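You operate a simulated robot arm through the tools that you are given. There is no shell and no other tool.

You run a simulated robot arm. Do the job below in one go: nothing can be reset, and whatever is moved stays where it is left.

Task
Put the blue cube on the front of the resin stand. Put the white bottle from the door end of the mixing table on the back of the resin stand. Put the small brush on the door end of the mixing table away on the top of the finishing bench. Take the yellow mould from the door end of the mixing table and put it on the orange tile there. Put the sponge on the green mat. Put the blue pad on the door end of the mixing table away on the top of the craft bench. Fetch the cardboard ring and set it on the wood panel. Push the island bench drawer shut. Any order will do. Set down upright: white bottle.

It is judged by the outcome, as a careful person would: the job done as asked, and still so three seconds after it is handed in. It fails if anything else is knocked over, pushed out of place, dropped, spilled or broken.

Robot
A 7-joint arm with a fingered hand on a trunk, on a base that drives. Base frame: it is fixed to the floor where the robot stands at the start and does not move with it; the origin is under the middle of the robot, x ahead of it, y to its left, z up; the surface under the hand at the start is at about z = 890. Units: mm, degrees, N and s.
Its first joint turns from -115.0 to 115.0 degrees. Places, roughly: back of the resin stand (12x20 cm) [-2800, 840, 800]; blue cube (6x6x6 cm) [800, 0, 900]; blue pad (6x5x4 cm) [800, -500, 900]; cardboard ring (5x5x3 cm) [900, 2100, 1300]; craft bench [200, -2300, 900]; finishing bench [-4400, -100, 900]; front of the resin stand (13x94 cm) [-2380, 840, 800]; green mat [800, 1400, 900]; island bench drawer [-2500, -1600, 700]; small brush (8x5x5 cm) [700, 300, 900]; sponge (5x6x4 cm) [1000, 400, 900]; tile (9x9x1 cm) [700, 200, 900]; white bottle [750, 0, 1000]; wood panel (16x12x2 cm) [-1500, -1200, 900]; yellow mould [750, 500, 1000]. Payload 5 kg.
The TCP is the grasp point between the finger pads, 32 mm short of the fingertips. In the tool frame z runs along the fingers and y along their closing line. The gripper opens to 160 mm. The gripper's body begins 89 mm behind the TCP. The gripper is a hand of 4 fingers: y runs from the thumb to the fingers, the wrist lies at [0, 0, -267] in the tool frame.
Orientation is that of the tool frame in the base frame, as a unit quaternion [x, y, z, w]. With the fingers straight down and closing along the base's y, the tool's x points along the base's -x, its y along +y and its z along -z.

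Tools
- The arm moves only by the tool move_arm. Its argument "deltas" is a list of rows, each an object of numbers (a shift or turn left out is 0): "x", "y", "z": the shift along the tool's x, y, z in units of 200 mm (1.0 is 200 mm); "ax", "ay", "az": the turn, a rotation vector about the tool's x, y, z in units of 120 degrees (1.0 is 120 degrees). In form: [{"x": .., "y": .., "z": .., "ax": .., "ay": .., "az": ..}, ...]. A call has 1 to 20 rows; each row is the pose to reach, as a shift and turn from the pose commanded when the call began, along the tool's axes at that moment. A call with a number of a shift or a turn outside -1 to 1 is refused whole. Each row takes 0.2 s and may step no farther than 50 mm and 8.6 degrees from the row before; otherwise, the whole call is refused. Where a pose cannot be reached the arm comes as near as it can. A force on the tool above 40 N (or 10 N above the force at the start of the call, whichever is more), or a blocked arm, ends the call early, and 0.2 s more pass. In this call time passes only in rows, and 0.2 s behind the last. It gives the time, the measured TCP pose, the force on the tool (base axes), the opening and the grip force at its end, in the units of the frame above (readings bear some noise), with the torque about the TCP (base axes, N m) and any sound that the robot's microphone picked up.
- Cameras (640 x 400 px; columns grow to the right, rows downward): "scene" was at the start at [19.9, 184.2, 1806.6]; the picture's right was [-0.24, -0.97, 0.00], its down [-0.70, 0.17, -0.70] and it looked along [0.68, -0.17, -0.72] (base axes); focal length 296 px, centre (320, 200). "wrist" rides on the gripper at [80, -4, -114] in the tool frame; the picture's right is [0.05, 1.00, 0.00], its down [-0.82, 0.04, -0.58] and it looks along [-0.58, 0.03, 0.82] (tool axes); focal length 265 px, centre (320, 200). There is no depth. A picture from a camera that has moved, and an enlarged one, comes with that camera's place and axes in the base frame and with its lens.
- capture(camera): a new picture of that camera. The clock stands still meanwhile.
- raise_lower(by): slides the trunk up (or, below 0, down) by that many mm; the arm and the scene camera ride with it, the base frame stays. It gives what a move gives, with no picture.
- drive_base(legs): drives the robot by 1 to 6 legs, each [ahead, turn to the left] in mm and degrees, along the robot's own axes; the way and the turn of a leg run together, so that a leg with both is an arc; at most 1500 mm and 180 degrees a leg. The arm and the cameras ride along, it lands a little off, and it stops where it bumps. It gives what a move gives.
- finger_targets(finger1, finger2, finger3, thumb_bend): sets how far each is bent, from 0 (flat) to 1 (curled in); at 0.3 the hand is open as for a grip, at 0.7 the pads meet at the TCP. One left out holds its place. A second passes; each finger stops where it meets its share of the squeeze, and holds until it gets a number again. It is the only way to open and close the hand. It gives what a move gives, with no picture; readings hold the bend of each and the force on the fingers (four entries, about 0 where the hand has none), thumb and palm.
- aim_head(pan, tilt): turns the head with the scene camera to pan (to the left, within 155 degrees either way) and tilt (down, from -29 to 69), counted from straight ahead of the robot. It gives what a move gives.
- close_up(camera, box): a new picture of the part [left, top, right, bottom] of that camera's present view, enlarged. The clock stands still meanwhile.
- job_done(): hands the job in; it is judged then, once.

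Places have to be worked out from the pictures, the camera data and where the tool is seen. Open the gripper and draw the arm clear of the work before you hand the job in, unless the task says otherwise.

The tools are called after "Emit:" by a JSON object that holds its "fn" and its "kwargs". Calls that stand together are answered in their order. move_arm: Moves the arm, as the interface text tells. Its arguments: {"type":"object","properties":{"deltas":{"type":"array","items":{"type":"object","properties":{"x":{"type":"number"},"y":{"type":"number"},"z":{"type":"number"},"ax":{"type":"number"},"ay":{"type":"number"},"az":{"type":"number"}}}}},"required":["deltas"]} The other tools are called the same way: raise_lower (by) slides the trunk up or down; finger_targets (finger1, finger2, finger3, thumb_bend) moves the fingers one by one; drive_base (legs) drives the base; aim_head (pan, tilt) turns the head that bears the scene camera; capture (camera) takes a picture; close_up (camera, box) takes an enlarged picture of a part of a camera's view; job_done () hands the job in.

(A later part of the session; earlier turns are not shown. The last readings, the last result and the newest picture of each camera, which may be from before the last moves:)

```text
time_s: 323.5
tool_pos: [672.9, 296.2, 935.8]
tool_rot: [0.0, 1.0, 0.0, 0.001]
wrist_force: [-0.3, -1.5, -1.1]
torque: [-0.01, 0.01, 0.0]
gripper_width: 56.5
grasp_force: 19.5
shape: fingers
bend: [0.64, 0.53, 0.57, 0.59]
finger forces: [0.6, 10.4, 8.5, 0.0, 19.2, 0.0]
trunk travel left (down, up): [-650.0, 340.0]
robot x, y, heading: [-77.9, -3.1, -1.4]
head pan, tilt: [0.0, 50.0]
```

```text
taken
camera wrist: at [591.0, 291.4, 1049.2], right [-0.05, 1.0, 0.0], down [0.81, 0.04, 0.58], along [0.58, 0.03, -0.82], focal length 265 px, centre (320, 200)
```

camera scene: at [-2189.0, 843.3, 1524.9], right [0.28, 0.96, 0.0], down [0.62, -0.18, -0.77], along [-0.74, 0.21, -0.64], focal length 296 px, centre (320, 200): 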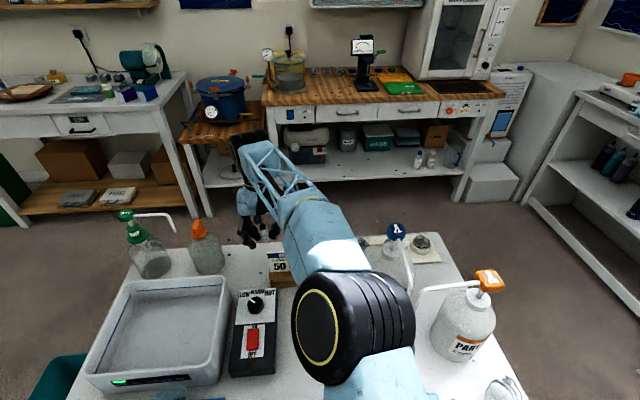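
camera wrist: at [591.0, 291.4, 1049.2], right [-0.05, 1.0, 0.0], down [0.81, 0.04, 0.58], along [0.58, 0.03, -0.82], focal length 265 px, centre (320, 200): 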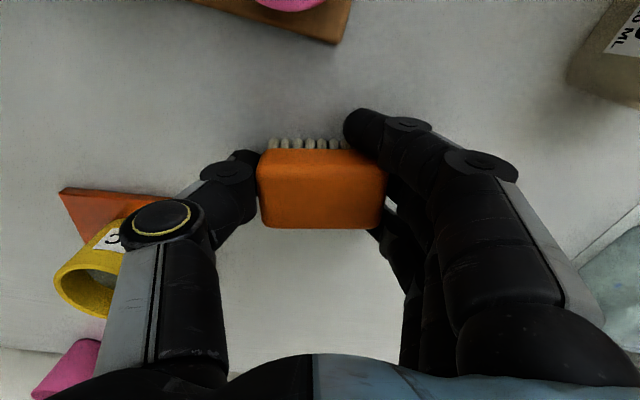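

Gripped at about 19 N. I lift and retract to the carry pose.

Emit:
{"fn": "move_arm", "kwargs": {"deltas": [{"z": -0.06}, {"z": -0.2}, {"z": -0.4}, {"z": -0.6}, {"z": -0.8}, {"z": -1.0}]}}

Emit:
{"fn": "capture", "kwargs": {"camera": "wrist"}}

Emit:
{"fn": "move_arm", "kwargs": {"deltas": [{"x": 0.18, "y": -0.15, "z": -0.05}, {"x": 0.36, "y": -0.3, "z": -0.1}, {"x": 0.54, "y": -0.45, "z": -0.15}, {"x": 0.72, "y": -0.6, "z": -0.2}, {"x": 0.9, "y": -0.75, "z": -0.25}]}}

Emit:
{"fn": "move_arm", "kwargs": {"deltas": [{"x": 0.12, "y": -0.18}, {"x": 0.24, "y": -0.36}, {"x": 0.3, "y": -0.54}]}}

```text
time_s: 324.9
tool_pos: [672.2, 296.1, 1137.4]
tool_rot: [-0.001, 1.0, -0.001, 0.001]
wrist_force: [-0.2, -0.2, -1.8]
torque: [-0.03, 0.0, 0.02]
gripper_width: 56.1
grasp_force: 18.7
shape: fingers
bend: [0.64, 0.53, 0.57, 0.59]
finger forces: [0.7, 10.7, 8.2, 0.1, 19.0, 0.1]
trunk travel left (down, up): [-650.0, 340.0]
robot x, y, heading: [-78.1, -1.6, -1.3]
head pan, tilt: [0.0, 50.0]
```

```text
taken
camera wrist: at [592.1, 290.7, 1251.1], right [-0.05, 1.0, 0.0], down [0.81, 0.04, 0.58], along [0.58, 0.03, -0.82], focal length 265 px, centre (320, 200)
```

wrist: 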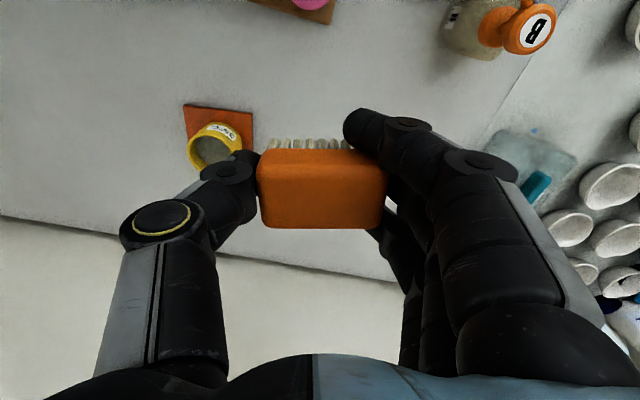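

```text
time_s: 326.1
tool_pos: [489.7, 147.8, 1189.4]
tool_rot: [-0.002, 1.0, 0.001, 0.001]
wrist_force: [0.2, 1.7, 0.6]
torque: [0.0, -0.02, 0.0]
gripper_width: 56.2
grasp_force: 19.0
shape: fingers
bend: [0.64, 0.53, 0.57, 0.59]
finger forces: [0.6, 10.6, 7.8, 0.1, 18.8, 0.0]
trunk travel left (down, up): [-650.0, 340.0]
robot x, y, heading: [-77.2, -4.4, -1.4]
head pan, tilt: [0.0, 50.0]
```

```text
time_s: 326.9
tool_pos: [432.0, 40.9, 1186.5]
tool_rot: [-0.002, 1.0, 0.0, 0.0]
wrist_force: [-0.8, -0.1, -0.8]
torque: [0.02, 0.03, 0.0]
gripper_width: 56.4
grasp_force: 19.0
shape: fingers
bend: [0.65, 0.53, 0.57, 0.59]
finger forces: [0.5, 10.5, 7.9, 0.0, 18.9, 0.0]
trunk travel left (down, up): [-650.0, 340.0]
robot x, y, heading: [-76.3, -5.1, -1.5]
head pan, tilt: [0.0, 50.0]
```

Brush in carry. I drive back along the corridor, then reverse west past the stand to about [-3000,-260], and look at the finishing bench from there.

Emit:
{"fn": "drive_base", "kwargs": {"legs": [[0, -4.6], [-640, 0], [0, 6], [-1190, 0]]}}

Emit:
{"fn": "aim_head", "kwargs": {"pan": 150, "tilt": 35}}

Emit:
{"fn": "capture", "kwargs": {"camera": "scene"}}

Emit:
{"fn": "aim_head", "kwargs": {"pan": -150, "tilt": 35}}

Emit:
{"fn": "capture", "kwargs": {"camera": "scene"}}

```text
time_s: 337.0
tool_pos: [-1354.7, 123.7, 1186.4]
tool_rot: [-0.02, 1.0, 0.0, 0.001]
wrist_force: [-0.3, -0.2, -0.8]
torque: [0.0, 0.0, 0.0]
gripper_width: 56.2
grasp_force: 18.8
shape: fingers
bend: [0.65, 0.53, 0.57, 0.59]
finger forces: [0.5, 10.6, 7.7, 0.1, 18.8, 0.1]
trunk travel left (down, up): [-650.0, 340.0]
robot x, y, heading: [-1861.5, 60.4, 0.3]
head pan, tilt: [0.0, 50.0]
```

```text
time_s: 339.3
tool_pos: [-1355.1, 124.3, 1186.7]
tool_rot: [-0.02, 1.0, 0.0, 0.002]
wrist_force: [-1.3, 0.0, -1.5]
torque: [0.03, 0.05, -0.01]
gripper_width: 56.0
grasp_force: 18.6
shape: fingers
bend: [0.65, 0.53, 0.57, 0.59]
finger forces: [0.6, 10.5, 7.8, 0.1, 18.8, 0.0]
trunk travel left (down, up): [-650.0, 340.0]
robot x, y, heading: [-1859.4, 54.5, 0.4]
head pan, tilt: [150.0, 35.0]
```

```text
taken
camera scene: at [-1998.8, 304.7, 1822.6], right [0.49, 0.87, 0.0], down [0.5, -0.28, -0.82], along [-0.71, 0.4, -0.57], focal length 296 px, centre (320, 200)
```

scene: 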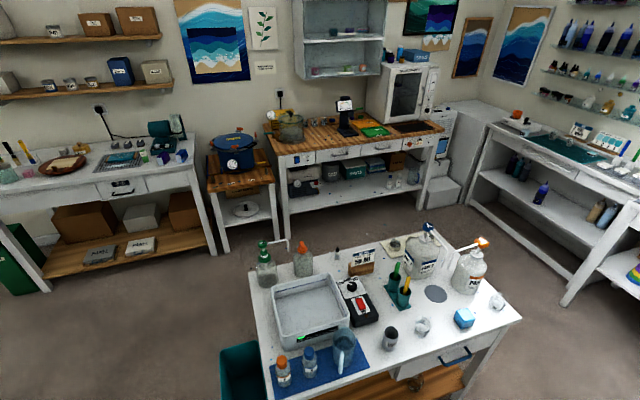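

```text
time_s: 343.4
tool_pos: [-1355.9, 123.6, 1185.9]
tool_rot: [-0.02, 1.0, 0.0, 0.001]
wrist_force: [0.7, -1.7, -0.5]
torque: [-0.01, -0.02, 0.01]
gripper_width: 56.3
grasp_force: 18.9
shape: fingers
bend: [0.65, 0.53, 0.57, 0.59]
finger forces: [0.7, 10.7, 7.7, 0.0, 18.8, 0.0]
trunk travel left (down, up): [-650.0, 340.0]
robot x, y, heading: [-1859.0, 59.9, 0.5]
head pan, tilt: [-150.0, 35.0]
```

```text
taken
camera scene: at [-1997.9, 216.5, 1822.6], right [-0.51, 0.86, 0.0], down [0.49, 0.29, -0.82], along [-0.7, -0.42, -0.57], focal length 296 px, centre (320, 200)
```

scene: 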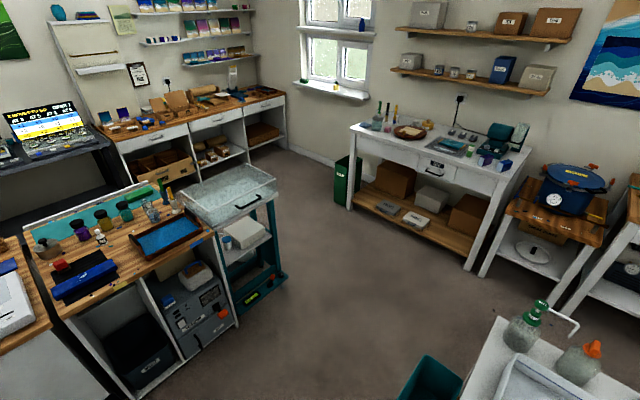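

Emit:
{"fn": "close_up", "kwargs": {"camera": "scene", "box": [330, 80, 550, 220]}}

Emit:
{"fn": "close_up", "kwargs": {"camera": "scene", "box": [20, 130, 320, 400]}}

```text
2.86 times, centred on (440, 150) of scene
camera zoom: at [-1997.9, 216.5, 1822.6], right [-0.51, 0.86, 0.0], down [0.49, 0.29, -0.82], along [-0.7, -0.42, -0.57], focal length 845 px, centre (-23, 343)
```

zoom: 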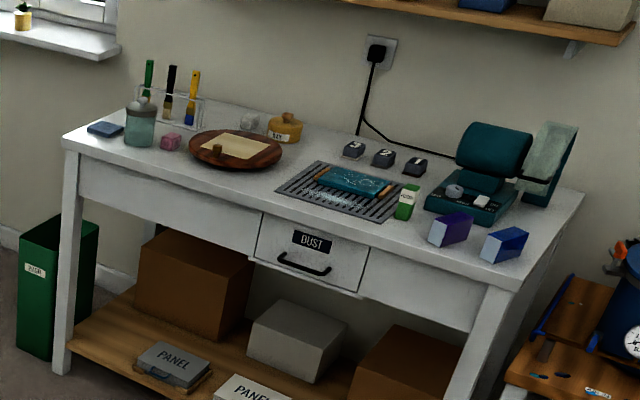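

```text
1.48 times, centred on (170, 265) of scene
camera zoom: at [-1997.9, 216.5, 1822.6], right [-0.51, 0.86, 0.0], down [0.49, 0.29, -0.82], along [-0.7, -0.42, -0.57], focal length 438 px, centre (542, 104)
```

zoom: 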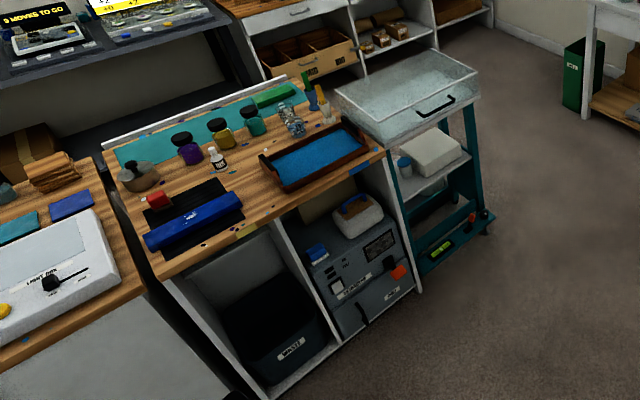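

I can see the finishing bench clearly: free space on its front between plate and edge, about [-4228,-330]. The way west runs between the cart (y≈-850) and the teal bin (y≈210). I reverse to about [-2700,-320] and turn to face the bench.

Emit:
{"fn": "drive_base", "kwargs": {"legs": [[0, 23.8], [-920, 0]]}}

Emit:
{"fn": "drive_base", "kwargs": {"legs": [[0, 162]]}}

Emit:
{"fn": "aim_head", "kwargs": {"pan": 0, "tilt": 40}}

Emit:
{"fn": "capture", "kwargs": {"camera": "scene"}}

```text
time_s: 349.6
tool_pos: [-2278.0, -63.7, 1185.6]
tool_rot: [-0.231, 0.973, 0.0, 0.0]
wrist_force: [0.6, 0.1, -0.5]
torque: [0.01, 0.02, 0.0]
gripper_width: 56.2
grasp_force: 18.7
shape: fingers
bend: [0.65, 0.53, 0.58, 0.59]
finger forces: [0.6, 10.6, 7.6, 0.0, 18.8, 0.0]
trunk travel left (down, up): [-650.0, 340.0]
robot x, y, heading: [-2712.6, -330.3, 24.8]
head pan, tilt: [-150.0, 35.0]
```

```text
time_s: 357.0
tool_pos: [-3207.8, -451.0, 1187.0]
tool_rot: [0.997, 0.074, -0.001, 0.0]
wrist_force: [0.1, -0.6, 0.0]
torque: [-0.02, 0.0, 0.0]
gripper_width: 55.9
grasp_force: 17.8
shape: fingers
bend: [0.65, 0.53, 0.58, 0.59]
finger forces: [0.2, 10.8, 7.1, 0.0, 18.3, 0.0]
trunk travel left (down, up): [-650.0, 340.0]
robot x, y, heading: [-2711.9, -332.4, -173.1]
head pan, tilt: [-150.0, 35.0]
```

```text
time_s: 359.3
tool_pos: [-3208.1, -449.2, 1186.2]
tool_rot: [0.997, 0.074, -0.001, 0.0]
wrist_force: [-0.4, -0.7, -1.2]
torque: [-0.05, 0.02, 0.0]
gripper_width: 56.0
grasp_force: 18.5
shape: fingers
bend: [0.65, 0.53, 0.58, 0.59]
finger forces: [0.1, 10.8, 7.2, 0.0, 18.4, 0.0]
trunk travel left (down, up): [-650.0, 340.0]
robot x, y, heading: [-2715.3, -331.3, -173.1]
head pan, tilt: [0.0, 40.0]
```

```text
taken
camera scene: at [-2710.6, -535.7, 1815.0], right [-0.12, 0.99, 0.0], down [0.64, 0.08, -0.77], along [-0.76, -0.09, -0.64], focal length 296 px, centre (320, 200)
```

scene: 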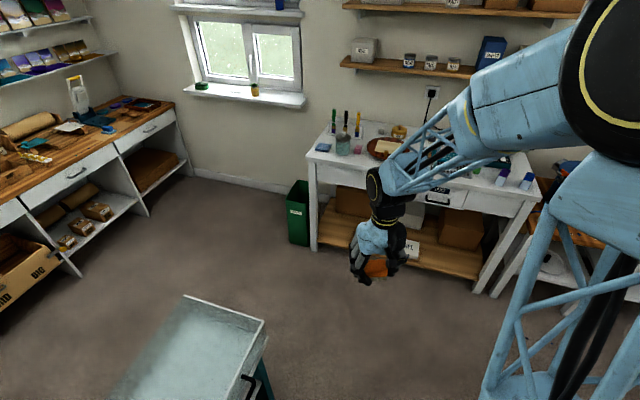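

The way is clear. I drive 1000 mm ahead and square up to the bench.

Emit:
{"fn": "drive_base", "kwargs": {"legs": [[1000, 0], [0, -18.4]]}}

Emit:
{"fn": "aim_head", "kwargs": {"pan": 0, "tilt": 50}}

Emit:
{"fn": "capture", "kwargs": {"camera": "scene"}}

Emit:
{"fn": "capture", "kwargs": {"camera": "wrist"}}

```text
time_s: 365.5
tool_pos: [-4200.1, -408.2, 1185.9]
tool_rot: [0.996, -0.084, -0.001, 0.0]
wrist_force: [-0.7, 0.4, -0.6]
torque: [-0.01, 0.02, -0.03]
gripper_width: 55.3
grasp_force: 18.2
shape: fingers
bend: [0.65, 0.53, 0.58, 0.59]
finger forces: [0.3, 10.6, 6.9, 0.1, 17.9, 0.0]
trunk travel left (down, up): [-650.0, 340.0]
robot x, y, heading: [-3688.7, -447.6, 168.7]
head pan, tilt: [0.0, 40.0]
```

```text
time_s: 366.2
tool_pos: [-4199.2, -407.9, 1186.3]
tool_rot: [0.996, -0.085, -0.001, 0.0]
wrist_force: [0.6, 0.9, -1.1]
torque: [0.02, -0.02, 0.03]
gripper_width: 55.5
grasp_force: 18.1
shape: fingers
bend: [0.65, 0.53, 0.58, 0.59]
finger forces: [0.2, 10.7, 7.0, 0.1, 17.9, 0.1]
trunk travel left (down, up): [-650.0, 340.0]
robot x, y, heading: [-3692.6, -450.2, 168.5]
head pan, tilt: [0.0, 50.0]
```

```text
taken
camera scene: at [-3746.7, -646.0, 1800.9], right [0.2, 0.98, 0.0], down [0.75, -0.15, -0.64], along [-0.63, 0.13, -0.77], focal length 296 px, centre (320, 200)
```

scene: 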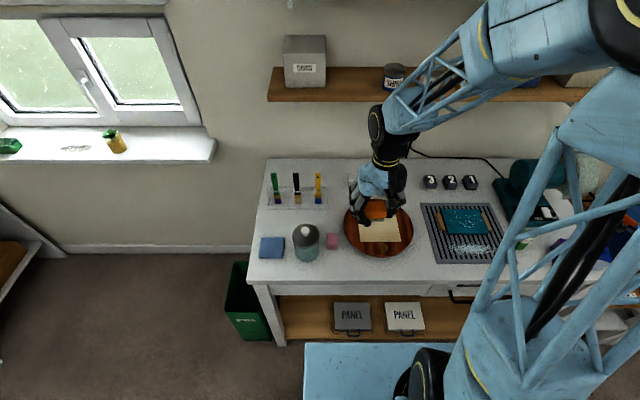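

```text
taken
camera wrist: at [-4119.7, -418.7, 1299.1], right [-0.12, -0.99, 0.0], down [-0.81, 0.1, 0.58], along [-0.57, 0.07, -0.82], focal length 265 px, centre (320, 200)
```

wrist: 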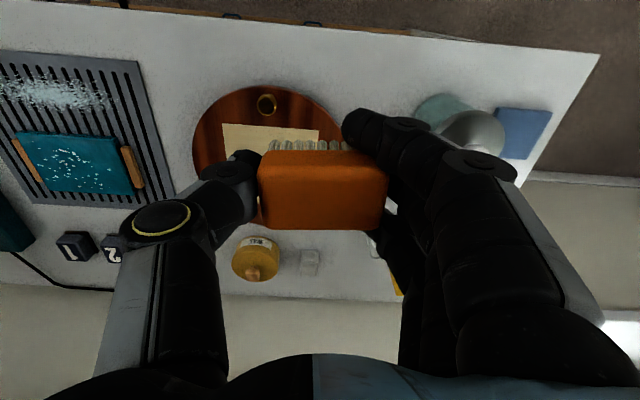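

The bench top fits z≈850. A clear spot is [-4211,-460], between plate and jar with 40 mm+ to each. I move above it and lower to z≈990.

Emit:
{"fn": "move_arm", "kwargs": {"deltas": [{"x": -0.005, "y": 0.09, "z": 0.1}, {"x": -0.01, "y": 0.18, "z": 0.28}, {"x": -0.016, "y": 0.266, "z": 0.48}, {"x": -0.016, "y": 0.266, "z": 0.72}, {"x": -0.016, "y": 0.266, "z": 0.95}]}}

Emit:
{"fn": "capture", "kwargs": {"camera": "wrist"}}

Emit:
{"fn": "close_up", "kwargs": {"camera": "scene", "box": [240, 170, 460, 310]}}

```text
time_s: 367.4
tool_pos: [-4212.3, -460.3, 996.8]
tool_rot: [0.997, -0.083, -0.001, 0.0]
wrist_force: [-0.3, -0.7, -1.3]
torque: [0.01, -0.01, 0.01]
gripper_width: 55.7
grasp_force: 17.8
shape: fingers
bend: [0.65, 0.53, 0.59, 0.59]
finger forces: [0.3, 10.6, 6.9, 0.0, 17.6, 0.0]
trunk travel left (down, up): [-650.0, 340.0]
robot x, y, heading: [-3688.4, -451.5, 168.5]
head pan, tilt: [0.0, 50.0]
```

```text
taken
camera wrist: at [-4132.1, -472.2, 1108.8], right [-0.12, -0.99, 0.0], down [-0.81, 0.1, 0.58], along [-0.57, 0.07, -0.82], focal length 265 px, centre (320, 200)
```

wrist: 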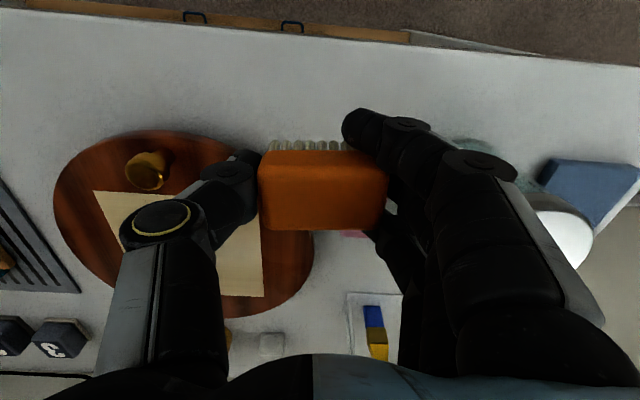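

```text
2.86 times, centred on (350, 240) of scene
camera zoom: at [-3747.9, -646.6, 1800.7], right [0.2, 0.98, 0.0], down [0.75, -0.15, -0.64], along [-0.63, 0.13, -0.77], focal length 845 px, centre (234, 86)
```

zoom: 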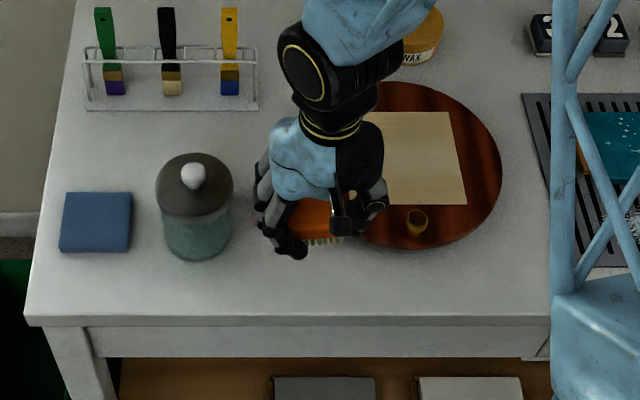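

The landing area is clear of the plate (about 23 mm) and the jar. I lower to just above the bench.

Emit:
{"fn": "move_arm", "kwargs": {"deltas": [{"z": 0.2}, {"z": 0.36}, {"z": 0.44}]}}

Emit:
{"fn": "move_arm", "kwargs": {"deltas": [{"z": 0.02}, {"z": 0.04}]}}

```text
time_s: 368.2
tool_pos: [-4212.7, -460.4, 919.0]
tool_rot: [0.996, -0.085, -0.004, 0.0]
wrist_force: [6.4, 0.5, 32.9]
torque: [-1.06, -0.04, 0.22]
gripper_width: 54.1
grasp_force: 29.4
shape: fingers
bend: [0.65, 0.57, 0.62, 0.61]
finger forces: [2.0, 32.5, 7.6, 0.0, 16.8, 0.1]
trunk travel left (down, up): [-650.0, 340.0]
robot x, y, heading: [-3695.3, -454.3, 168.6]
head pan, tilt: [0.0, 50.0]
stopped in row 3: the force on the tool passed its limit at 86 N (the readings are from after the stop); the commanded pose is now the measured one
```

```text
time_s: 368.5
tool_pos: [-4213.6, -459.9, 919.8]
tool_rot: [0.996, -0.084, -0.006, 0.0]
wrist_force: [8.8, 1.8, 34.5]
torque: [-1.01, -0.2, 0.28]
gripper_width: 54.2
grasp_force: 30.5
shape: fingers
bend: [0.65, 0.57, 0.62, 0.61]
finger forces: [2.1, 34.7, 7.3, 0.1, 17.3, 0.0]
trunk travel left (down, up): [-650.0, 340.0]
robot x, y, heading: [-3687.3, -452.0, 168.5]
head pan, tilt: [0.0, 50.0]
stopped in row 1: the force on the tool passed its limit at 53 N (the readings are from after the stop); the commanded pose is now the measured one
```

The bench is higher than estimated (contact at TCP ≈ 920, top ≈ 875). I back off a few millimetres and look.

Emit:
{"fn": "move_arm", "kwargs": {"deltas": [{"z": -0.015}, {"z": -0.03}]}}

Emit:
{"fn": "capture", "kwargs": {"camera": "wrist"}}

Emit:
{"fn": "close_up", "kwargs": {"camera": "scene", "box": [240, 170, 460, 310]}}

```text
time_s: 369.1
tool_pos: [-4213.7, -460.0, 923.4]
tool_rot: [0.996, -0.085, -0.004, 0.0]
wrist_force: [0.0, -0.2, -0.3]
torque: [0.0, 0.04, 0.0]
gripper_width: 54.2
grasp_force: 16.8
shape: fingers
bend: [0.65, 0.55, 0.61, 0.61]
finger forces: [2.0, 8.8, 7.3, 0.0, 16.4, 0.1]
trunk travel left (down, up): [-650.0, 340.0]
robot x, y, heading: [-3691.7, -449.4, 168.7]
head pan, tilt: [0.0, 50.0]
```

```text
taken
camera wrist: at [-4133.5, -471.2, 1036.0], right [-0.12, -0.99, 0.0], down [-0.81, 0.1, 0.58], along [-0.58, 0.07, -0.81], focal length 265 px, centre (320, 200)
```

wrist: 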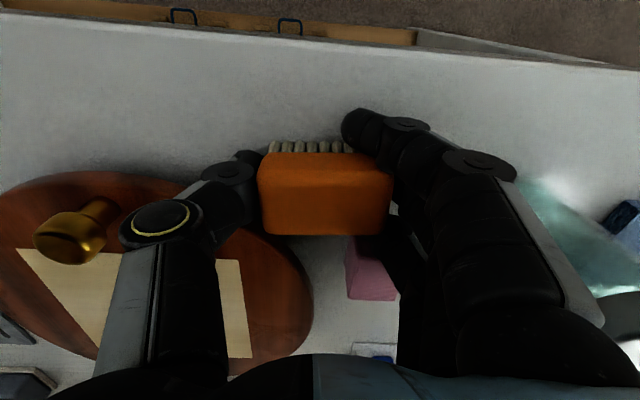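

```text
2.86 times, centred on (350, 240) of scene
camera zoom: at [-3746.4, -646.0, 1800.5], right [0.2, 0.98, 0.0], down [0.75, -0.15, -0.64], along [-0.63, 0.13, -0.77], focal length 845 px, centre (234, 86)
```

zoom: 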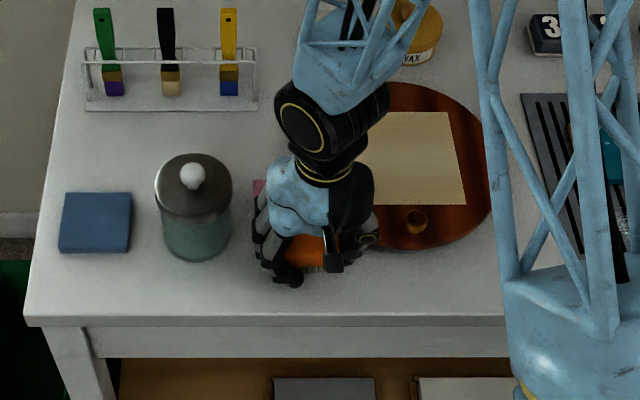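

Emit:
{"fn": "move_arm", "kwargs": {"deltas": [{"z": 0.007}, {"z": 0.014}]}}

```text
time_s: 369.7
tool_pos: [-4215.0, -461.1, 919.7]
tool_rot: [0.996, -0.084, -0.004, 0.0]
wrist_force: [-0.3, 0.4, -0.3]
torque: [-0.03, -0.02, -0.02]
gripper_width: 53.8
grasp_force: 17.4
shape: fingers
bend: [0.65, 0.55, 0.61, 0.61]
finger forces: [1.9, 8.8, 7.3, 0.1, 16.4, 0.0]
trunk travel left (down, up): [-650.0, 340.0]
robot x, y, heading: [-3687.0, -451.8, 168.8]
head pan, tilt: [0.0, 50.0]
```

Emit:
{"fn": "move_arm", "kwargs": {"deltas": [{"z": 0.007}, {"z": 0.014}]}}

```text
time_s: 370.3
tool_pos: [-4215.1, -461.4, 919.9]
tool_rot: [0.996, -0.084, -0.006, 0.0]
wrist_force: [2.5, -0.3, 34.2]
torque: [-1.12, 0.09, 0.05]
gripper_width: 53.9
grasp_force: 30.2
shape: fingers
bend: [0.65, 0.57, 0.61, 0.61]
finger forces: [2.0, 35.4, 7.2, 0.1, 15.9, 0.0]
trunk travel left (down, up): [-650.0, 340.0]
robot x, y, heading: [-3695.4, -453.8, 168.7]
head pan, tilt: [0.0, 50.0]
```

Now the fingertips rest on the bench, so the brush is at most a few millimetres above it. I raise 2 mm and open the hand.

Emit:
{"fn": "move_arm", "kwargs": {"deltas": [{"z": -0.01}]}}

Emit:
{"fn": "finger_targets", "kwargs": {"finger1": 0.46, "finger2": 0.46, "finger3": 0.46, "thumb_bend": 0.46}}

Emit:
{"fn": "capture", "kwargs": {"camera": "wrist"}}

```text
time_s: 370.7
tool_pos: [-4215.1, -461.9, 919.8]
tool_rot: [0.996, -0.085, -0.005, 0.0]
wrist_force: [-4.3, -1.7, 22.4]
torque: [-0.77, 0.27, -0.14]
gripper_width: 54.1
grasp_force: 26.2
shape: fingers
bend: [0.65, 0.56, 0.61, 0.61]
finger forces: [2.2, 26.9, 7.6, 0.1, 15.6, 0.1]
trunk travel left (down, up): [-650.0, 340.0]
robot x, y, heading: [-3690.0, -445.1, 168.6]
head pan, tilt: [0.0, 50.0]
```

```text
time_s: 371.0
tool_pos: [-4214.5, -460.7, 920.9]
tool_rot: [0.996, -0.084, -0.005, 0.001]
wrist_force: [2.2, -3.3, 11.2]
torque: [0.38, -0.3, -0.12]
gripper_width: 106.6
grasp_force: 5.7
shape: fingers
bend: [0.46, 0.46, 0.46, 0.46]
finger forces: [2.3, 0.0, 0.0, 0.0, 9.5, 0.0]
trunk travel left (down, up): [-650.0, 340.0]
robot x, y, heading: [-3691.2, -452.3, 168.6]
head pan, tilt: [0.0, 50.0]
stopped: the force on the tool passed its limit at 43 N (the readings are from after the stop); the commanded pose is now the measured one
```

```text
taken
camera wrist: at [-4133.9, -472.1, 1032.4], right [-0.12, -0.99, 0.0], down [-0.81, 0.09, 0.59], along [-0.58, 0.07, -0.81], focal length 265 px, centre (320, 200)
```

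wrist: 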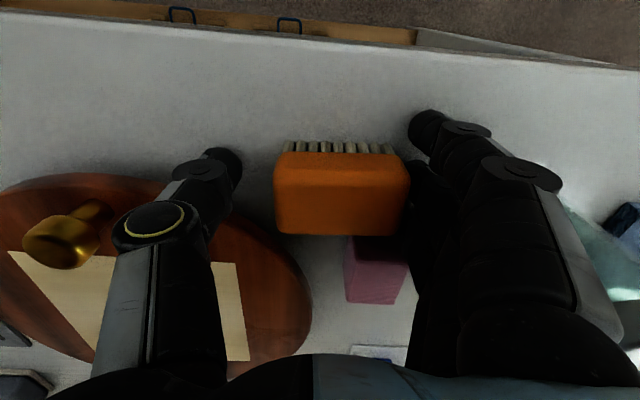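

The brush is released; the fingertips press lightly on the bench. I rise straight up.

Emit:
{"fn": "move_arm", "kwargs": {"deltas": [{"z": -0.05}, {"z": -0.1}, {"z": -0.25}]}}

Emit:
{"fn": "capture", "kwargs": {"camera": "wrist"}}

Emit:
{"fn": "move_arm", "kwargs": {"deltas": [{"z": -0.2}, {"z": -0.4}, {"z": -0.6}, {"z": -0.8}, {"z": -1.0}]}}

Emit:
{"fn": "capture", "kwargs": {"camera": "wrist"}}

Emit:
{"fn": "close_up", "kwargs": {"camera": "scene", "box": [240, 170, 460, 310]}}

```text
time_s: 371.8
tool_pos: [-4213.4, -460.9, 969.8]
tool_rot: [0.996, -0.084, -0.005, 0.001]
wrist_force: [-0.5, -0.3, 0.1]
torque: [0.03, 0.02, 0.02]
gripper_width: 107.0
grasp_force: 0.1
shape: fingers
bend: [0.46, 0.46, 0.46, 0.46]
finger forces: [0.1, 0.0, 0.0, 0.0, 0.1, 0.0]
trunk travel left (down, up): [-650.0, 340.0]
robot x, y, heading: [-3689.9, -451.7, 168.8]
head pan, tilt: [0.0, 50.0]
```

```text
taken
camera wrist: at [-4132.8, -471.6, 1082.6], right [-0.12, -0.99, 0.0], down [-0.81, 0.1, 0.59], along [-0.58, 0.07, -0.81], focal length 265 px, centre (320, 200)
```

wrist: 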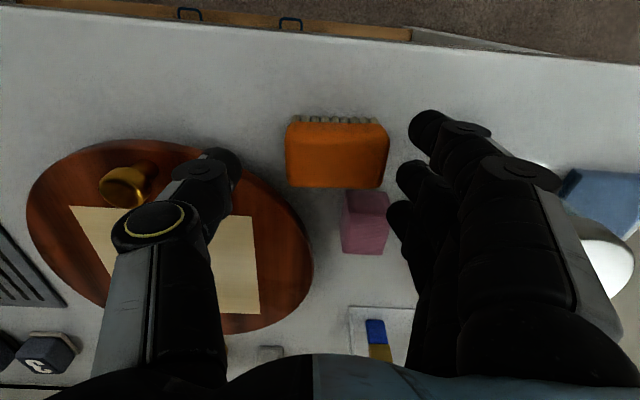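

```text
time_s: 373.0
tool_pos: [-4214.4, -461.3, 1169.4]
tool_rot: [0.996, -0.084, -0.005, 0.001]
wrist_force: [0.6, 0.2, -1.1]
torque: [0.0, 0.02, 0.02]
gripper_width: 106.9
grasp_force: 0.0
shape: fingers
bend: [0.46, 0.46, 0.46, 0.46]
finger forces: [0.0, 0.0, 0.1, 0.0, 0.1, 0.0]
trunk travel left (down, up): [-650.0, 340.0]
robot x, y, heading: [-3692.1, -449.2, 168.6]
head pan, tilt: [0.0, 50.0]
```

```text
taken
camera wrist: at [-4133.1, -472.5, 1281.4], right [-0.12, -0.99, 0.0], down [-0.8, 0.09, 0.59], along [-0.58, 0.07, -0.81], focal length 265 px, centre (320, 200)
```

wrist: 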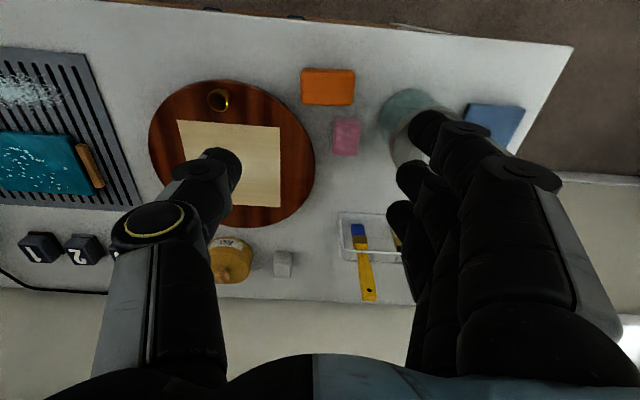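

```text
2.86 times, centred on (350, 240) of scene
camera zoom: at [-3745.8, -646.4, 1800.8], right [0.2, 0.98, 0.0], down [0.75, -0.15, -0.64], along [-0.63, 0.13, -0.77], focal length 845 px, centre (234, 86)
```

zoom: 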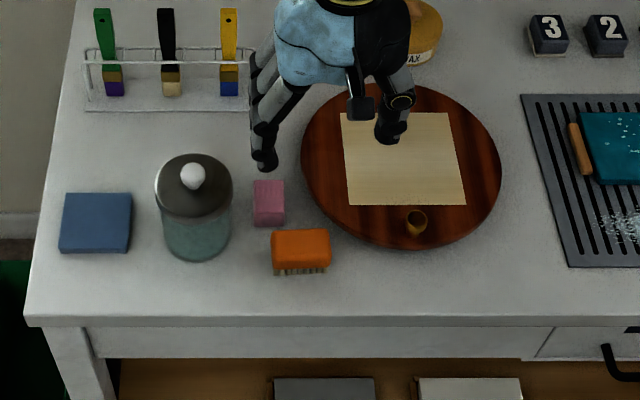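

The brush is on the finishing bench and nothing else moved. Next, the island drawer on the island's far side: I back off a little, turn south, and look along the aisle.

Emit:
{"fn": "drive_base", "kwargs": {"legs": [[-120, 0], [0, 89.9]]}}

Emit:
{"fn": "aim_head", "kwargs": {"pan": 30, "tilt": 35}}

Emit:
{"fn": "capture", "kwargs": {"camera": "scene"}}

```text
time_s: 378.2
tool_pos: [-3566.9, -997.9, 1168.2]
tool_rot: [0.768, 0.64, -0.003, 0.004]
wrist_force: [-0.4, -0.3, -0.5]
torque: [0.02, -0.01, 0.04]
gripper_width: 106.8
grasp_force: 0.0
shape: fingers
bend: [0.46, 0.46, 0.46, 0.46]
finger forces: [0.1, 0.1, 0.0, 0.1, 0.0, 0.1]
trunk travel left (down, up): [-650.0, 340.0]
robot x, y, heading: [-3575.3, -475.4, -101.9]
head pan, tilt: [0.0, 50.0]
```

```text
time_s: 379.2
tool_pos: [-3567.8, -997.7, 1167.7]
tool_rot: [0.768, 0.641, -0.004, 0.004]
wrist_force: [-0.1, 0.5, 0.0]
torque: [-0.02, 0.01, -0.02]
gripper_width: 107.0
grasp_force: 0.0
shape: fingers
bend: [0.46, 0.46, 0.46, 0.46]
finger forces: [0.1, 0.0, 0.0, 0.0, 0.0, 0.0]
trunk travel left (down, up): [-650.0, 340.0]
robot x, y, heading: [-3573.6, -475.4, -101.9]
head pan, tilt: [30.0, 35.0]
```

```text
taken
camera scene: at [-3332.9, -541.3, 1822.5], right [-0.95, -0.31, 0.0], down [-0.18, 0.55, -0.82], along [0.25, -0.78, -0.57], focal length 296 px, centre (320, 200)
```

scene: 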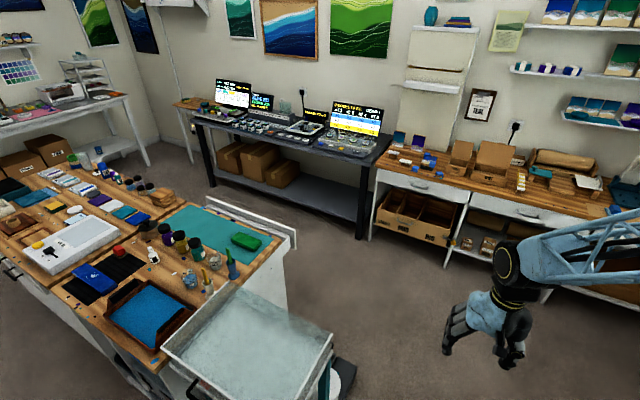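

I can see the open drawer: a white drawer front sticking out on the far side. I zoom in on it.

Emit:
{"fn": "close_up", "kwargs": {"camera": "scene", "box": [150, 170, 350, 310]}}

```text
2.86 times, centred on (250, 240) of scene
camera zoom: at [-3332.9, -541.3, 1822.5], right [-0.95, -0.31, 0.0], down [-0.18, 0.55, -0.82], along [0.25, -0.78, -0.57], focal length 845 px, centre (520, 86)
```

zoom: 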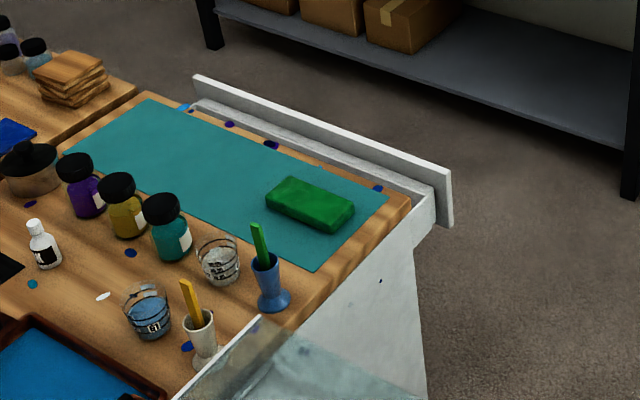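

The drawer front spans about [-2851,-1617] to [-2232,-1729], top ≈ z 820, sticking out roughly 110 mm. There's room to stand south of it facing north. I drive around the west end: first south.

Emit:
{"fn": "drive_base", "kwargs": {"legs": [[1130, 0], [0, 81.5]]}}

Emit:
{"fn": "aim_head", "kwargs": {"pan": 0, "tilt": 40}}

Emit:
{"fn": "capture", "kwargs": {"camera": "scene"}}

```text
time_s: 388.7
tool_pos: [-3276.3, -1625.3, 1168.9]
tool_rot: [0.135, 0.991, 0.0, 0.005]
wrist_force: [-0.3, 0.3, -0.3]
torque: [-0.01, 0.01, 0.02]
gripper_width: 106.9
grasp_force: 0.1
shape: fingers
bend: [0.46, 0.46, 0.46, 0.46]
finger forces: [0.0, 0.1, 0.0, 0.1, 0.1, 0.0]
trunk travel left (down, up): [-650.0, 340.0]
robot x, y, heading: [-3798.1, -1583.1, -17.3]
head pan, tilt: [30.0, 35.0]
```

```text
time_s: 389.7
tool_pos: [-3277.4, -1625.4, 1168.8]
tool_rot: [0.134, 0.991, 0.0, 0.006]
wrist_force: [-0.2, 0.1, 0.7]
torque: [0.03, 0.02, 0.02]
gripper_width: 107.0
grasp_force: 0.0
shape: fingers
bend: [0.46, 0.46, 0.46, 0.46]
finger forces: [0.1, 0.1, 0.1, 0.0, 0.0, 0.0]
trunk travel left (down, up): [-650.0, 340.0]
robot x, y, heading: [-3796.1, -1580.8, -17.3]
head pan, tilt: [0.0, 40.0]
```

```text
taken
camera scene: at [-3712.4, -1395.8, 1815.0], right [-0.3, -0.96, 0.0], down [-0.61, 0.19, -0.77], along [0.73, -0.23, -0.64], focal length 296 px, centre (320, 200)
```

scene: 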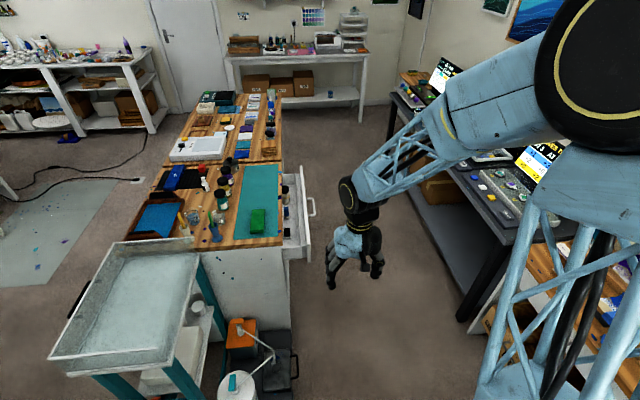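

The drawer with its handle is visible, and the aisle is free (a vacuum cleaner stands near the cart at about [-3050,-1400], well clear of my path). I drive to the spot south of the drawer.

Emit:
{"fn": "drive_base", "kwargs": {"legs": [[0, -5], [860, 0], [0, -23.6], [490, 0]]}}

Emit:
{"fn": "drive_base", "kwargs": {"legs": [[0, 124.5]]}}

Emit:
{"fn": "aim_head", "kwargs": {"pan": 0, "tilt": 50}}

Emit:
{"fn": "capture", "kwargs": {"camera": "scene"}}

Emit:
{"fn": "capture", "kwargs": {"camera": "wrist"}}

```text
time_s: 398.5
tool_pos: [-2239.9, -2565.0, 1168.1]
tool_rot: [0.383, 0.924, -0.001, 0.004]
wrist_force: [0.0, -0.4, -0.2]
torque: [-0.01, 0.01, 0.01]
gripper_width: 106.8
grasp_force: 0.1
shape: fingers
bend: [0.46, 0.46, 0.46, 0.46]
finger forces: [0.0, 0.0, 0.1, 0.0, 0.1, 0.0]
trunk travel left (down, up): [-650.0, 340.0]
robot x, y, heading: [-2674.0, -2272.6, -47.0]
head pan, tilt: [0.0, 40.0]
```

```text
time_s: 404.3
tool_pos: [-2674.4, -1746.5, 1168.4]
tool_rot: [-0.638, 0.77, 0.004, 0.003]
wrist_force: [-0.1, -0.1, -0.1]
torque: [0.02, -0.01, -0.04]
gripper_width: 106.8
grasp_force: 0.1
shape: fingers
bend: [0.46, 0.46, 0.46, 0.46]
finger forces: [0.0, 0.0, 0.0, 0.0, 0.0, 0.1]
trunk travel left (down, up): [-650.0, 340.0]
robot x, y, heading: [-2673.1, -2274.1, 77.6]
head pan, tilt: [0.0, 40.0]
```

```text
time_s: 405.0
tool_pos: [-2674.3, -1747.5, 1168.9]
tool_rot: [-0.638, 0.77, 0.004, 0.004]
wrist_force: [-0.3, -0.1, 0.7]
torque: [-0.03, 0.0, 0.01]
gripper_width: 106.9
grasp_force: 0.1
shape: fingers
bend: [0.46, 0.46, 0.46, 0.46]
finger forces: [0.1, 0.1, 0.0, 0.0, 0.1, 0.0]
trunk travel left (down, up): [-650.0, 340.0]
robot x, y, heading: [-2675.7, -2267.0, 77.3]
head pan, tilt: [0.0, 50.0]
```

```text
taken
camera scene: at [-2867.1, -2209.5, 1800.9], right [0.98, -0.22, 0.0], down [-0.17, -0.75, -0.64], along [0.14, 0.63, -0.77], focal length 296 px, centre (320, 200)
```

scene: 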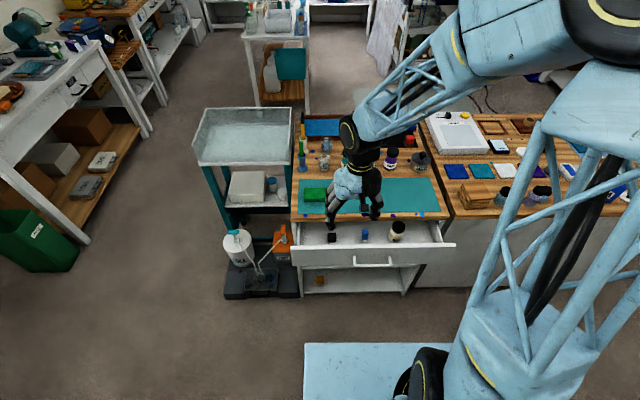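

```text
taken
camera wrist: at [-2685.5, -1829.0, 1280.7], right [-0.99, 0.14, 0.0], down [0.11, 0.8, 0.59], along [0.08, 0.58, -0.81], focal length 265 px, centre (320, 200)
```

wrist: 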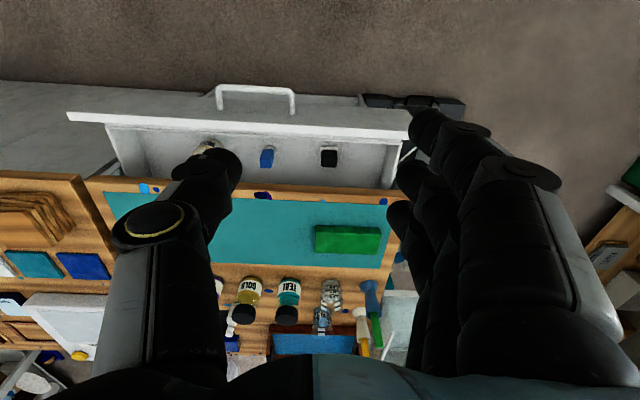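

Emit:
{"fn": "close_up", "kwargs": {"camera": "scene", "box": [280, 190, 470, 310]}}

Emit:
{"fn": "close_up", "kwargs": {"camera": "wrist", "box": [50, 60, 450, 220]}}

```text
3.33 times, centred on (375, 250) of scene
camera zoom: at [-2867.1, -2209.5, 1800.9], right [0.98, -0.22, 0.0], down [-0.17, -0.75, -0.64], along [0.14, 0.63, -0.77], focal length 986 px, centre (137, 33)
```

zoom: 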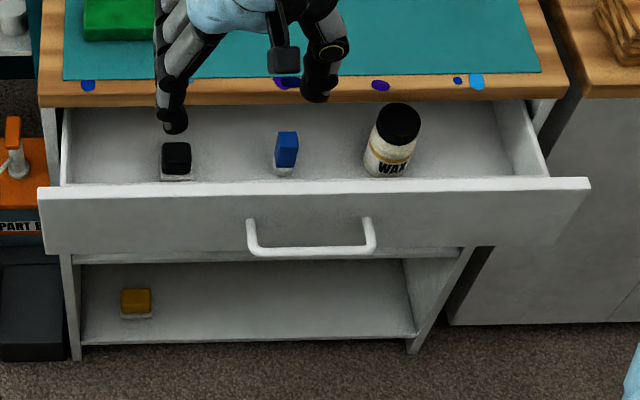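

```text
1.60 times, centred on (250, 140) of wrist
camera zoom: at [-2685.5, -1829.0, 1280.7], right [-0.99, 0.14, 0.0], down [0.11, 0.8, 0.59], along [0.08, 0.58, -0.81], focal length 425 px, centre (432, 296)
```

zoom: 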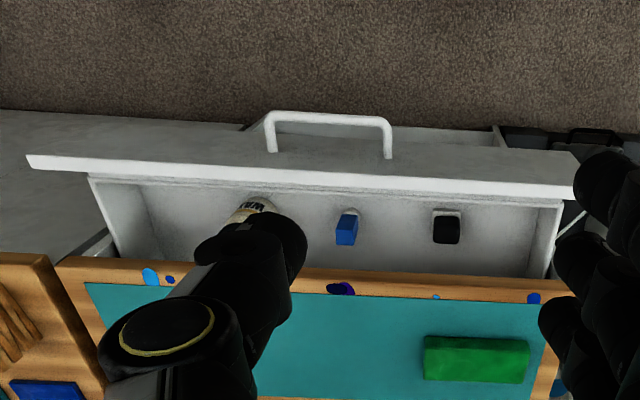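

The drawer front is at about y=-1676 (x=-2543), with a U-handle whose bar is at [-2550,-1724,755]. I'll push gently on the handle bar with the side of the closed fingers. First I bring the hand in front of it, close it to a slim bundle, and lower.

Emit:
{"fn": "move_arm", "kwargs": {"deltas": [{"x": 0.071, "y": -0.184}, {"x": 0.142, "y": -0.368}, {"x": 0.212, "y": -0.552}, {"x": 0.283, "y": -0.736}]}}

Emit:
{"fn": "finger_targets", "kwargs": {"finger1": 0.62, "finger2": 0.62, "finger3": 0.62, "thumb_bend": 0.62}}

Emit:
{"fn": "raise_lower", "kwargs": {"by": -300}}

Emit:
{"fn": "capture", "kwargs": {"camera": "wrist"}}

Emit:
{"fn": "capture", "kwargs": {"camera": "scene"}}

```text
time_s: 406.0
tool_pos: [-2539.5, -1830.6, 1165.8]
tool_rot: [-0.638, 0.77, 0.004, 0.002]
wrist_force: [0.5, 0.0, -0.5]
torque: [0.03, 0.02, 0.01]
gripper_width: 107.2
grasp_force: 0.0
shape: fingers
bend: [0.46, 0.46, 0.46, 0.46]
finger forces: [0.0, 0.1, 0.0, 0.1, 0.0, 0.0]
trunk travel left (down, up): [-650.0, 340.0]
robot x, y, heading: [-2673.2, -2274.5, 77.3]
head pan, tilt: [0.0, 50.0]
```

```text
time_s: 407.0
tool_pos: [-2539.9, -1830.6, 1165.9]
tool_rot: [-0.638, 0.77, 0.003, 0.003]
wrist_force: [0.1, 0.9, 0.5]
torque: [-0.01, 0.01, 0.01]
gripper_width: 47.2
grasp_force: 0.0
shape: fingers
bend: [0.62, 0.62, 0.62, 0.62]
finger forces: [0.0, 0.0, 0.0, 0.0, 0.0, 0.1]
trunk travel left (down, up): [-650.0, 340.0]
robot x, y, heading: [-2672.6, -2272.3, 77.4]
head pan, tilt: [0.0, 50.0]
```

```text
time_s: 410.0
tool_pos: [-2539.5, -1831.4, 866.4]
tool_rot: [-0.638, 0.77, 0.004, 0.004]
wrist_force: [-0.4, 0.5, 0.1]
torque: [0.0, -0.01, 0.02]
gripper_width: 47.1
grasp_force: 0.1
shape: fingers
bend: [0.62, 0.62, 0.62, 0.62]
finger forces: [0.0, 0.0, 0.1, 0.0, 0.0, 0.0]
trunk travel left (down, up): [-350.0, 640.0]
robot x, y, heading: [-2672.0, -2269.8, 77.4]
head pan, tilt: [0.0, 50.0]
```

```text
taken
camera wrist: at [-2550.9, -1912.4, 977.8], right [-0.99, 0.14, 0.0], down [0.11, 0.8, 0.59], along [0.08, 0.58, -0.81], focal length 265 px, centre (320, 200)
```

wrist: 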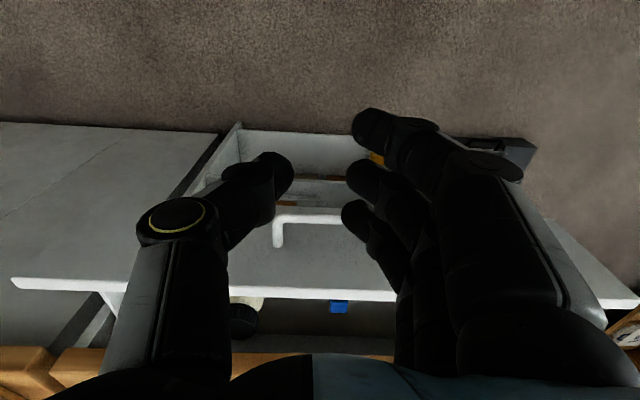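

```text
taken
camera scene: at [-2867.0, -2209.6, 1500.9], right [0.98, -0.22, 0.0], down [-0.17, -0.75, -0.64], along [0.14, 0.63, -0.77], focal length 296 px, centre (320, 200)
```

scene: 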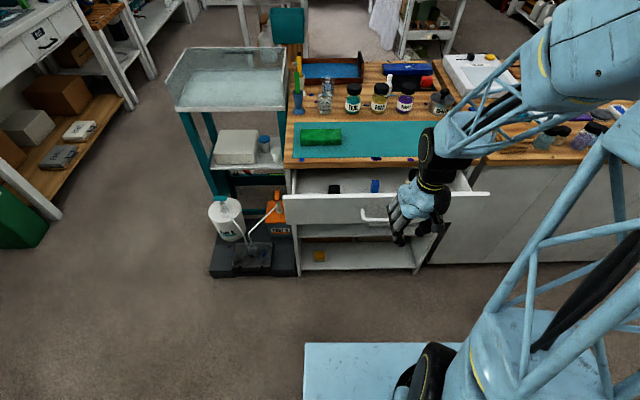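

Finger3 lines up with the middle of the handle bar. I lower to TCP z≈742 in front of it.

Emit:
{"fn": "move_arm", "kwargs": {"deltas": [{"z": 0.2}, {"z": 0.4}, {"z": 0.62}]}}

Emit:
{"fn": "capture", "kwargs": {"camera": "wrist"}}

Emit:
{"fn": "close_up", "kwargs": {"camera": "scene", "box": [270, 150, 510, 310]}}

```text
time_s: 410.8
tool_pos: [-2540.0, -1830.5, 742.2]
tool_rot: [-0.638, 0.77, 0.004, 0.005]
wrist_force: [0.2, -0.9, 0.2]
torque: [0.04, 0.03, -0.01]
gripper_width: 47.1
grasp_force: 0.0
shape: fingers
bend: [0.62, 0.62, 0.62, 0.62]
finger forces: [0.0, 0.0, 0.1, 0.0, 0.0, 0.0]
trunk travel left (down, up): [-350.0, 640.0]
robot x, y, heading: [-2675.0, -2269.8, 77.4]
head pan, tilt: [0.0, 50.0]
```

```text
taken
camera wrist: at [-2550.8, -1911.2, 854.2], right [-0.99, 0.13, 0.0], down [0.11, 0.8, 0.59], along [0.08, 0.58, -0.81], focal length 265 px, centre (320, 200)
```

wrist: 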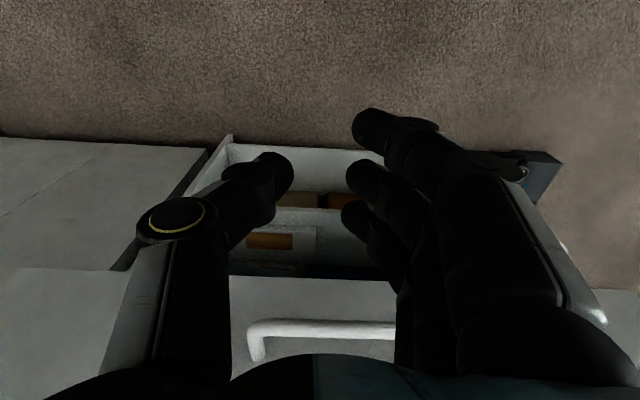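

```text
2.50 times, centred on (390, 230) of scene
camera zoom: at [-2867.2, -2209.8, 1500.9], right [0.98, -0.22, 0.0], down [-0.17, -0.75, -0.64], along [0.14, 0.63, -0.77], focal length 740 px, centre (145, 125)
```

zoom: 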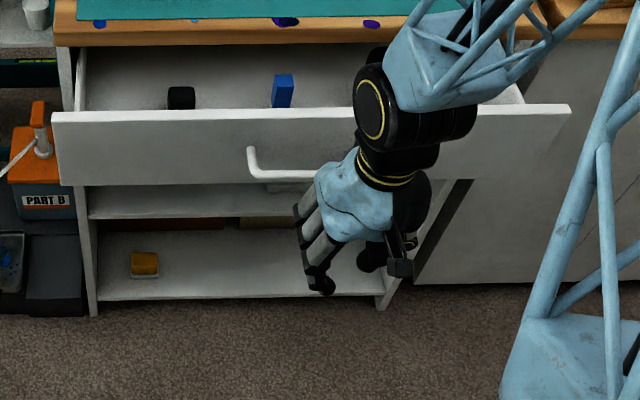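

The bar sits at mid-finger height. I push slowly along the drawer's direction: first 60 mm to contact.

Emit:
{"fn": "move_arm", "kwargs": {"deltas": [{"x": -0.08}, {"x": -0.16}, {"x": -0.22}, {"x": -0.26}, {"x": -0.3}]}}

Emit:
{"fn": "close_up", "kwargs": {"camera": "scene", "box": [270, 150, 510, 310]}}

```text
time_s: 412.0
tool_pos: [-2528.2, -1771.3, 741.4]
tool_rot: [-0.637, 0.771, 0.004, 0.004]
wrist_force: [-0.5, -0.4, -0.2]
torque: [-0.02, 0.0, 0.0]
gripper_width: 47.2
grasp_force: 0.3
shape: fingers
bend: [0.62, 0.62, 0.62, 0.62]
finger forces: [0.0, 0.0, 0.4, 0.1, 0.1, 0.1]
trunk travel left (down, up): [-350.0, 640.0]
robot x, y, heading: [-2674.6, -2269.9, 77.7]
head pan, tilt: [0.0, 50.0]
```

```text
2.50 times, centred on (390, 230) of scene
camera zoom: at [-2867.0, -2209.6, 1500.8], right [0.98, -0.22, 0.0], down [-0.17, -0.75, -0.64], along [0.14, 0.63, -0.77], focal length 740 px, centre (145, 125)
```

zoom: 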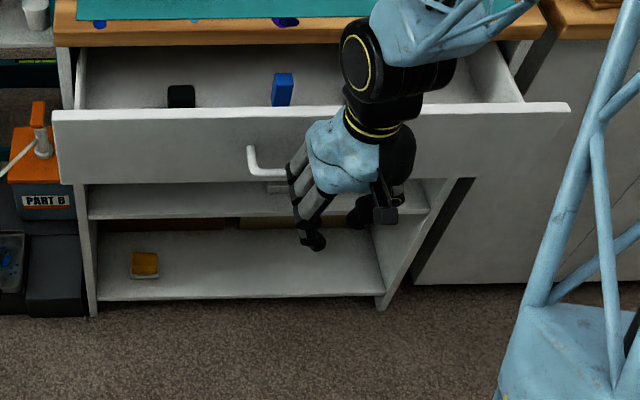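

Just touching (finger3 reads 0.4 N). I push on slowly, 60 mm at about 30 mm/s.

Emit:
{"fn": "move_arm", "kwargs": {"deltas": [{"x": -0.03}, {"x": -0.06}, {"x": -0.09}, {"x": -0.12}, {"x": -0.15}, {"x": -0.18}, {"x": -0.21}, {"x": -0.24}, {"x": -0.27}, {"x": -0.3}]}}

Emit:
{"fn": "close_up", "kwargs": {"camera": "scene", "box": [270, 150, 510, 310]}}

```text
time_s: 414.2
tool_pos: [-2517.3, -1711.8, 742.5]
tool_rot: [-0.638, 0.77, 0.005, 0.004]
wrist_force: [-0.5, -0.4, -0.2]
torque: [-0.02, 0.03, -0.02]
gripper_width: 47.4
grasp_force: 0.1
shape: fingers
bend: [0.62, 0.62, 0.62, 0.62]
finger forces: [0.0, 0.0, 0.7, 0.0, 0.1, 0.0]
trunk travel left (down, up): [-350.0, 640.0]
robot x, y, heading: [-2672.3, -2269.6, 77.4]
head pan, tilt: [0.0, 50.0]
```

```text
2.50 times, centred on (390, 230) of scene
camera zoom: at [-2867.0, -2209.6, 1500.9], right [0.98, -0.22, 0.0], down [-0.17, -0.75, -0.64], along [0.14, 0.63, -0.77], focal length 740 px, centre (145, 125)
```

zoom: 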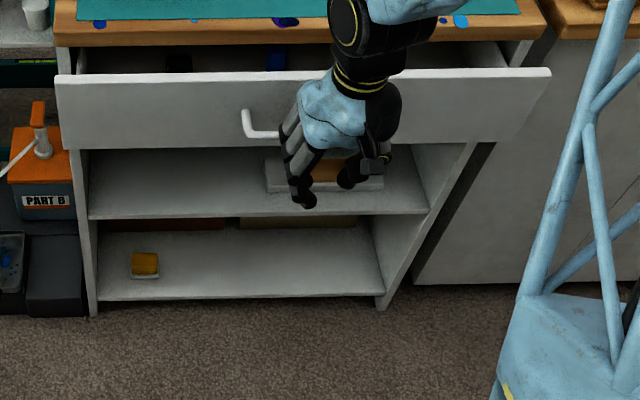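

The drawer is sliding in smoothly. I keep pushing slowly until it stops.

Emit:
{"fn": "move_arm", "kwargs": {"deltas": [{"x": -0.025}, {"x": -0.05}, {"x": -0.075}, {"x": -0.1}, {"x": -0.125}, {"x": -0.15}, {"x": -0.17}, {"x": -0.19}]}}

Emit:
{"fn": "close_up", "kwargs": {"camera": "scene", "box": [270, 150, 510, 310]}}

```text
time_s: 416.0
tool_pos: [-2512.0, -1673.5, 743.3]
tool_rot: [-0.638, 0.77, 0.004, 0.003]
wrist_force: [0.5, -1.1, -0.5]
torque: [-0.01, 0.01, 0.02]
gripper_width: 47.1
grasp_force: 0.3
shape: fingers
bend: [0.62, 0.62, 0.62, 0.62]
finger forces: [0.0, 0.1, 1.0, 0.1, 0.1, 0.0]
trunk travel left (down, up): [-350.0, 640.0]
robot x, y, heading: [-2672.2, -2272.5, 77.3]
head pan, tilt: [0.0, 50.0]
```

```text
2.50 times, centred on (390, 230) of scene
camera zoom: at [-2867.0, -2209.6, 1500.9], right [0.98, -0.22, 0.0], down [-0.17, -0.75, -0.64], along [0.14, 0.63, -0.77], focal length 740 px, centre (145, 125)
```

zoom: 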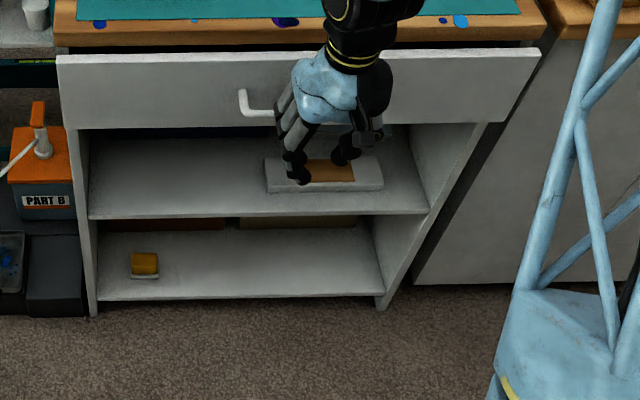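

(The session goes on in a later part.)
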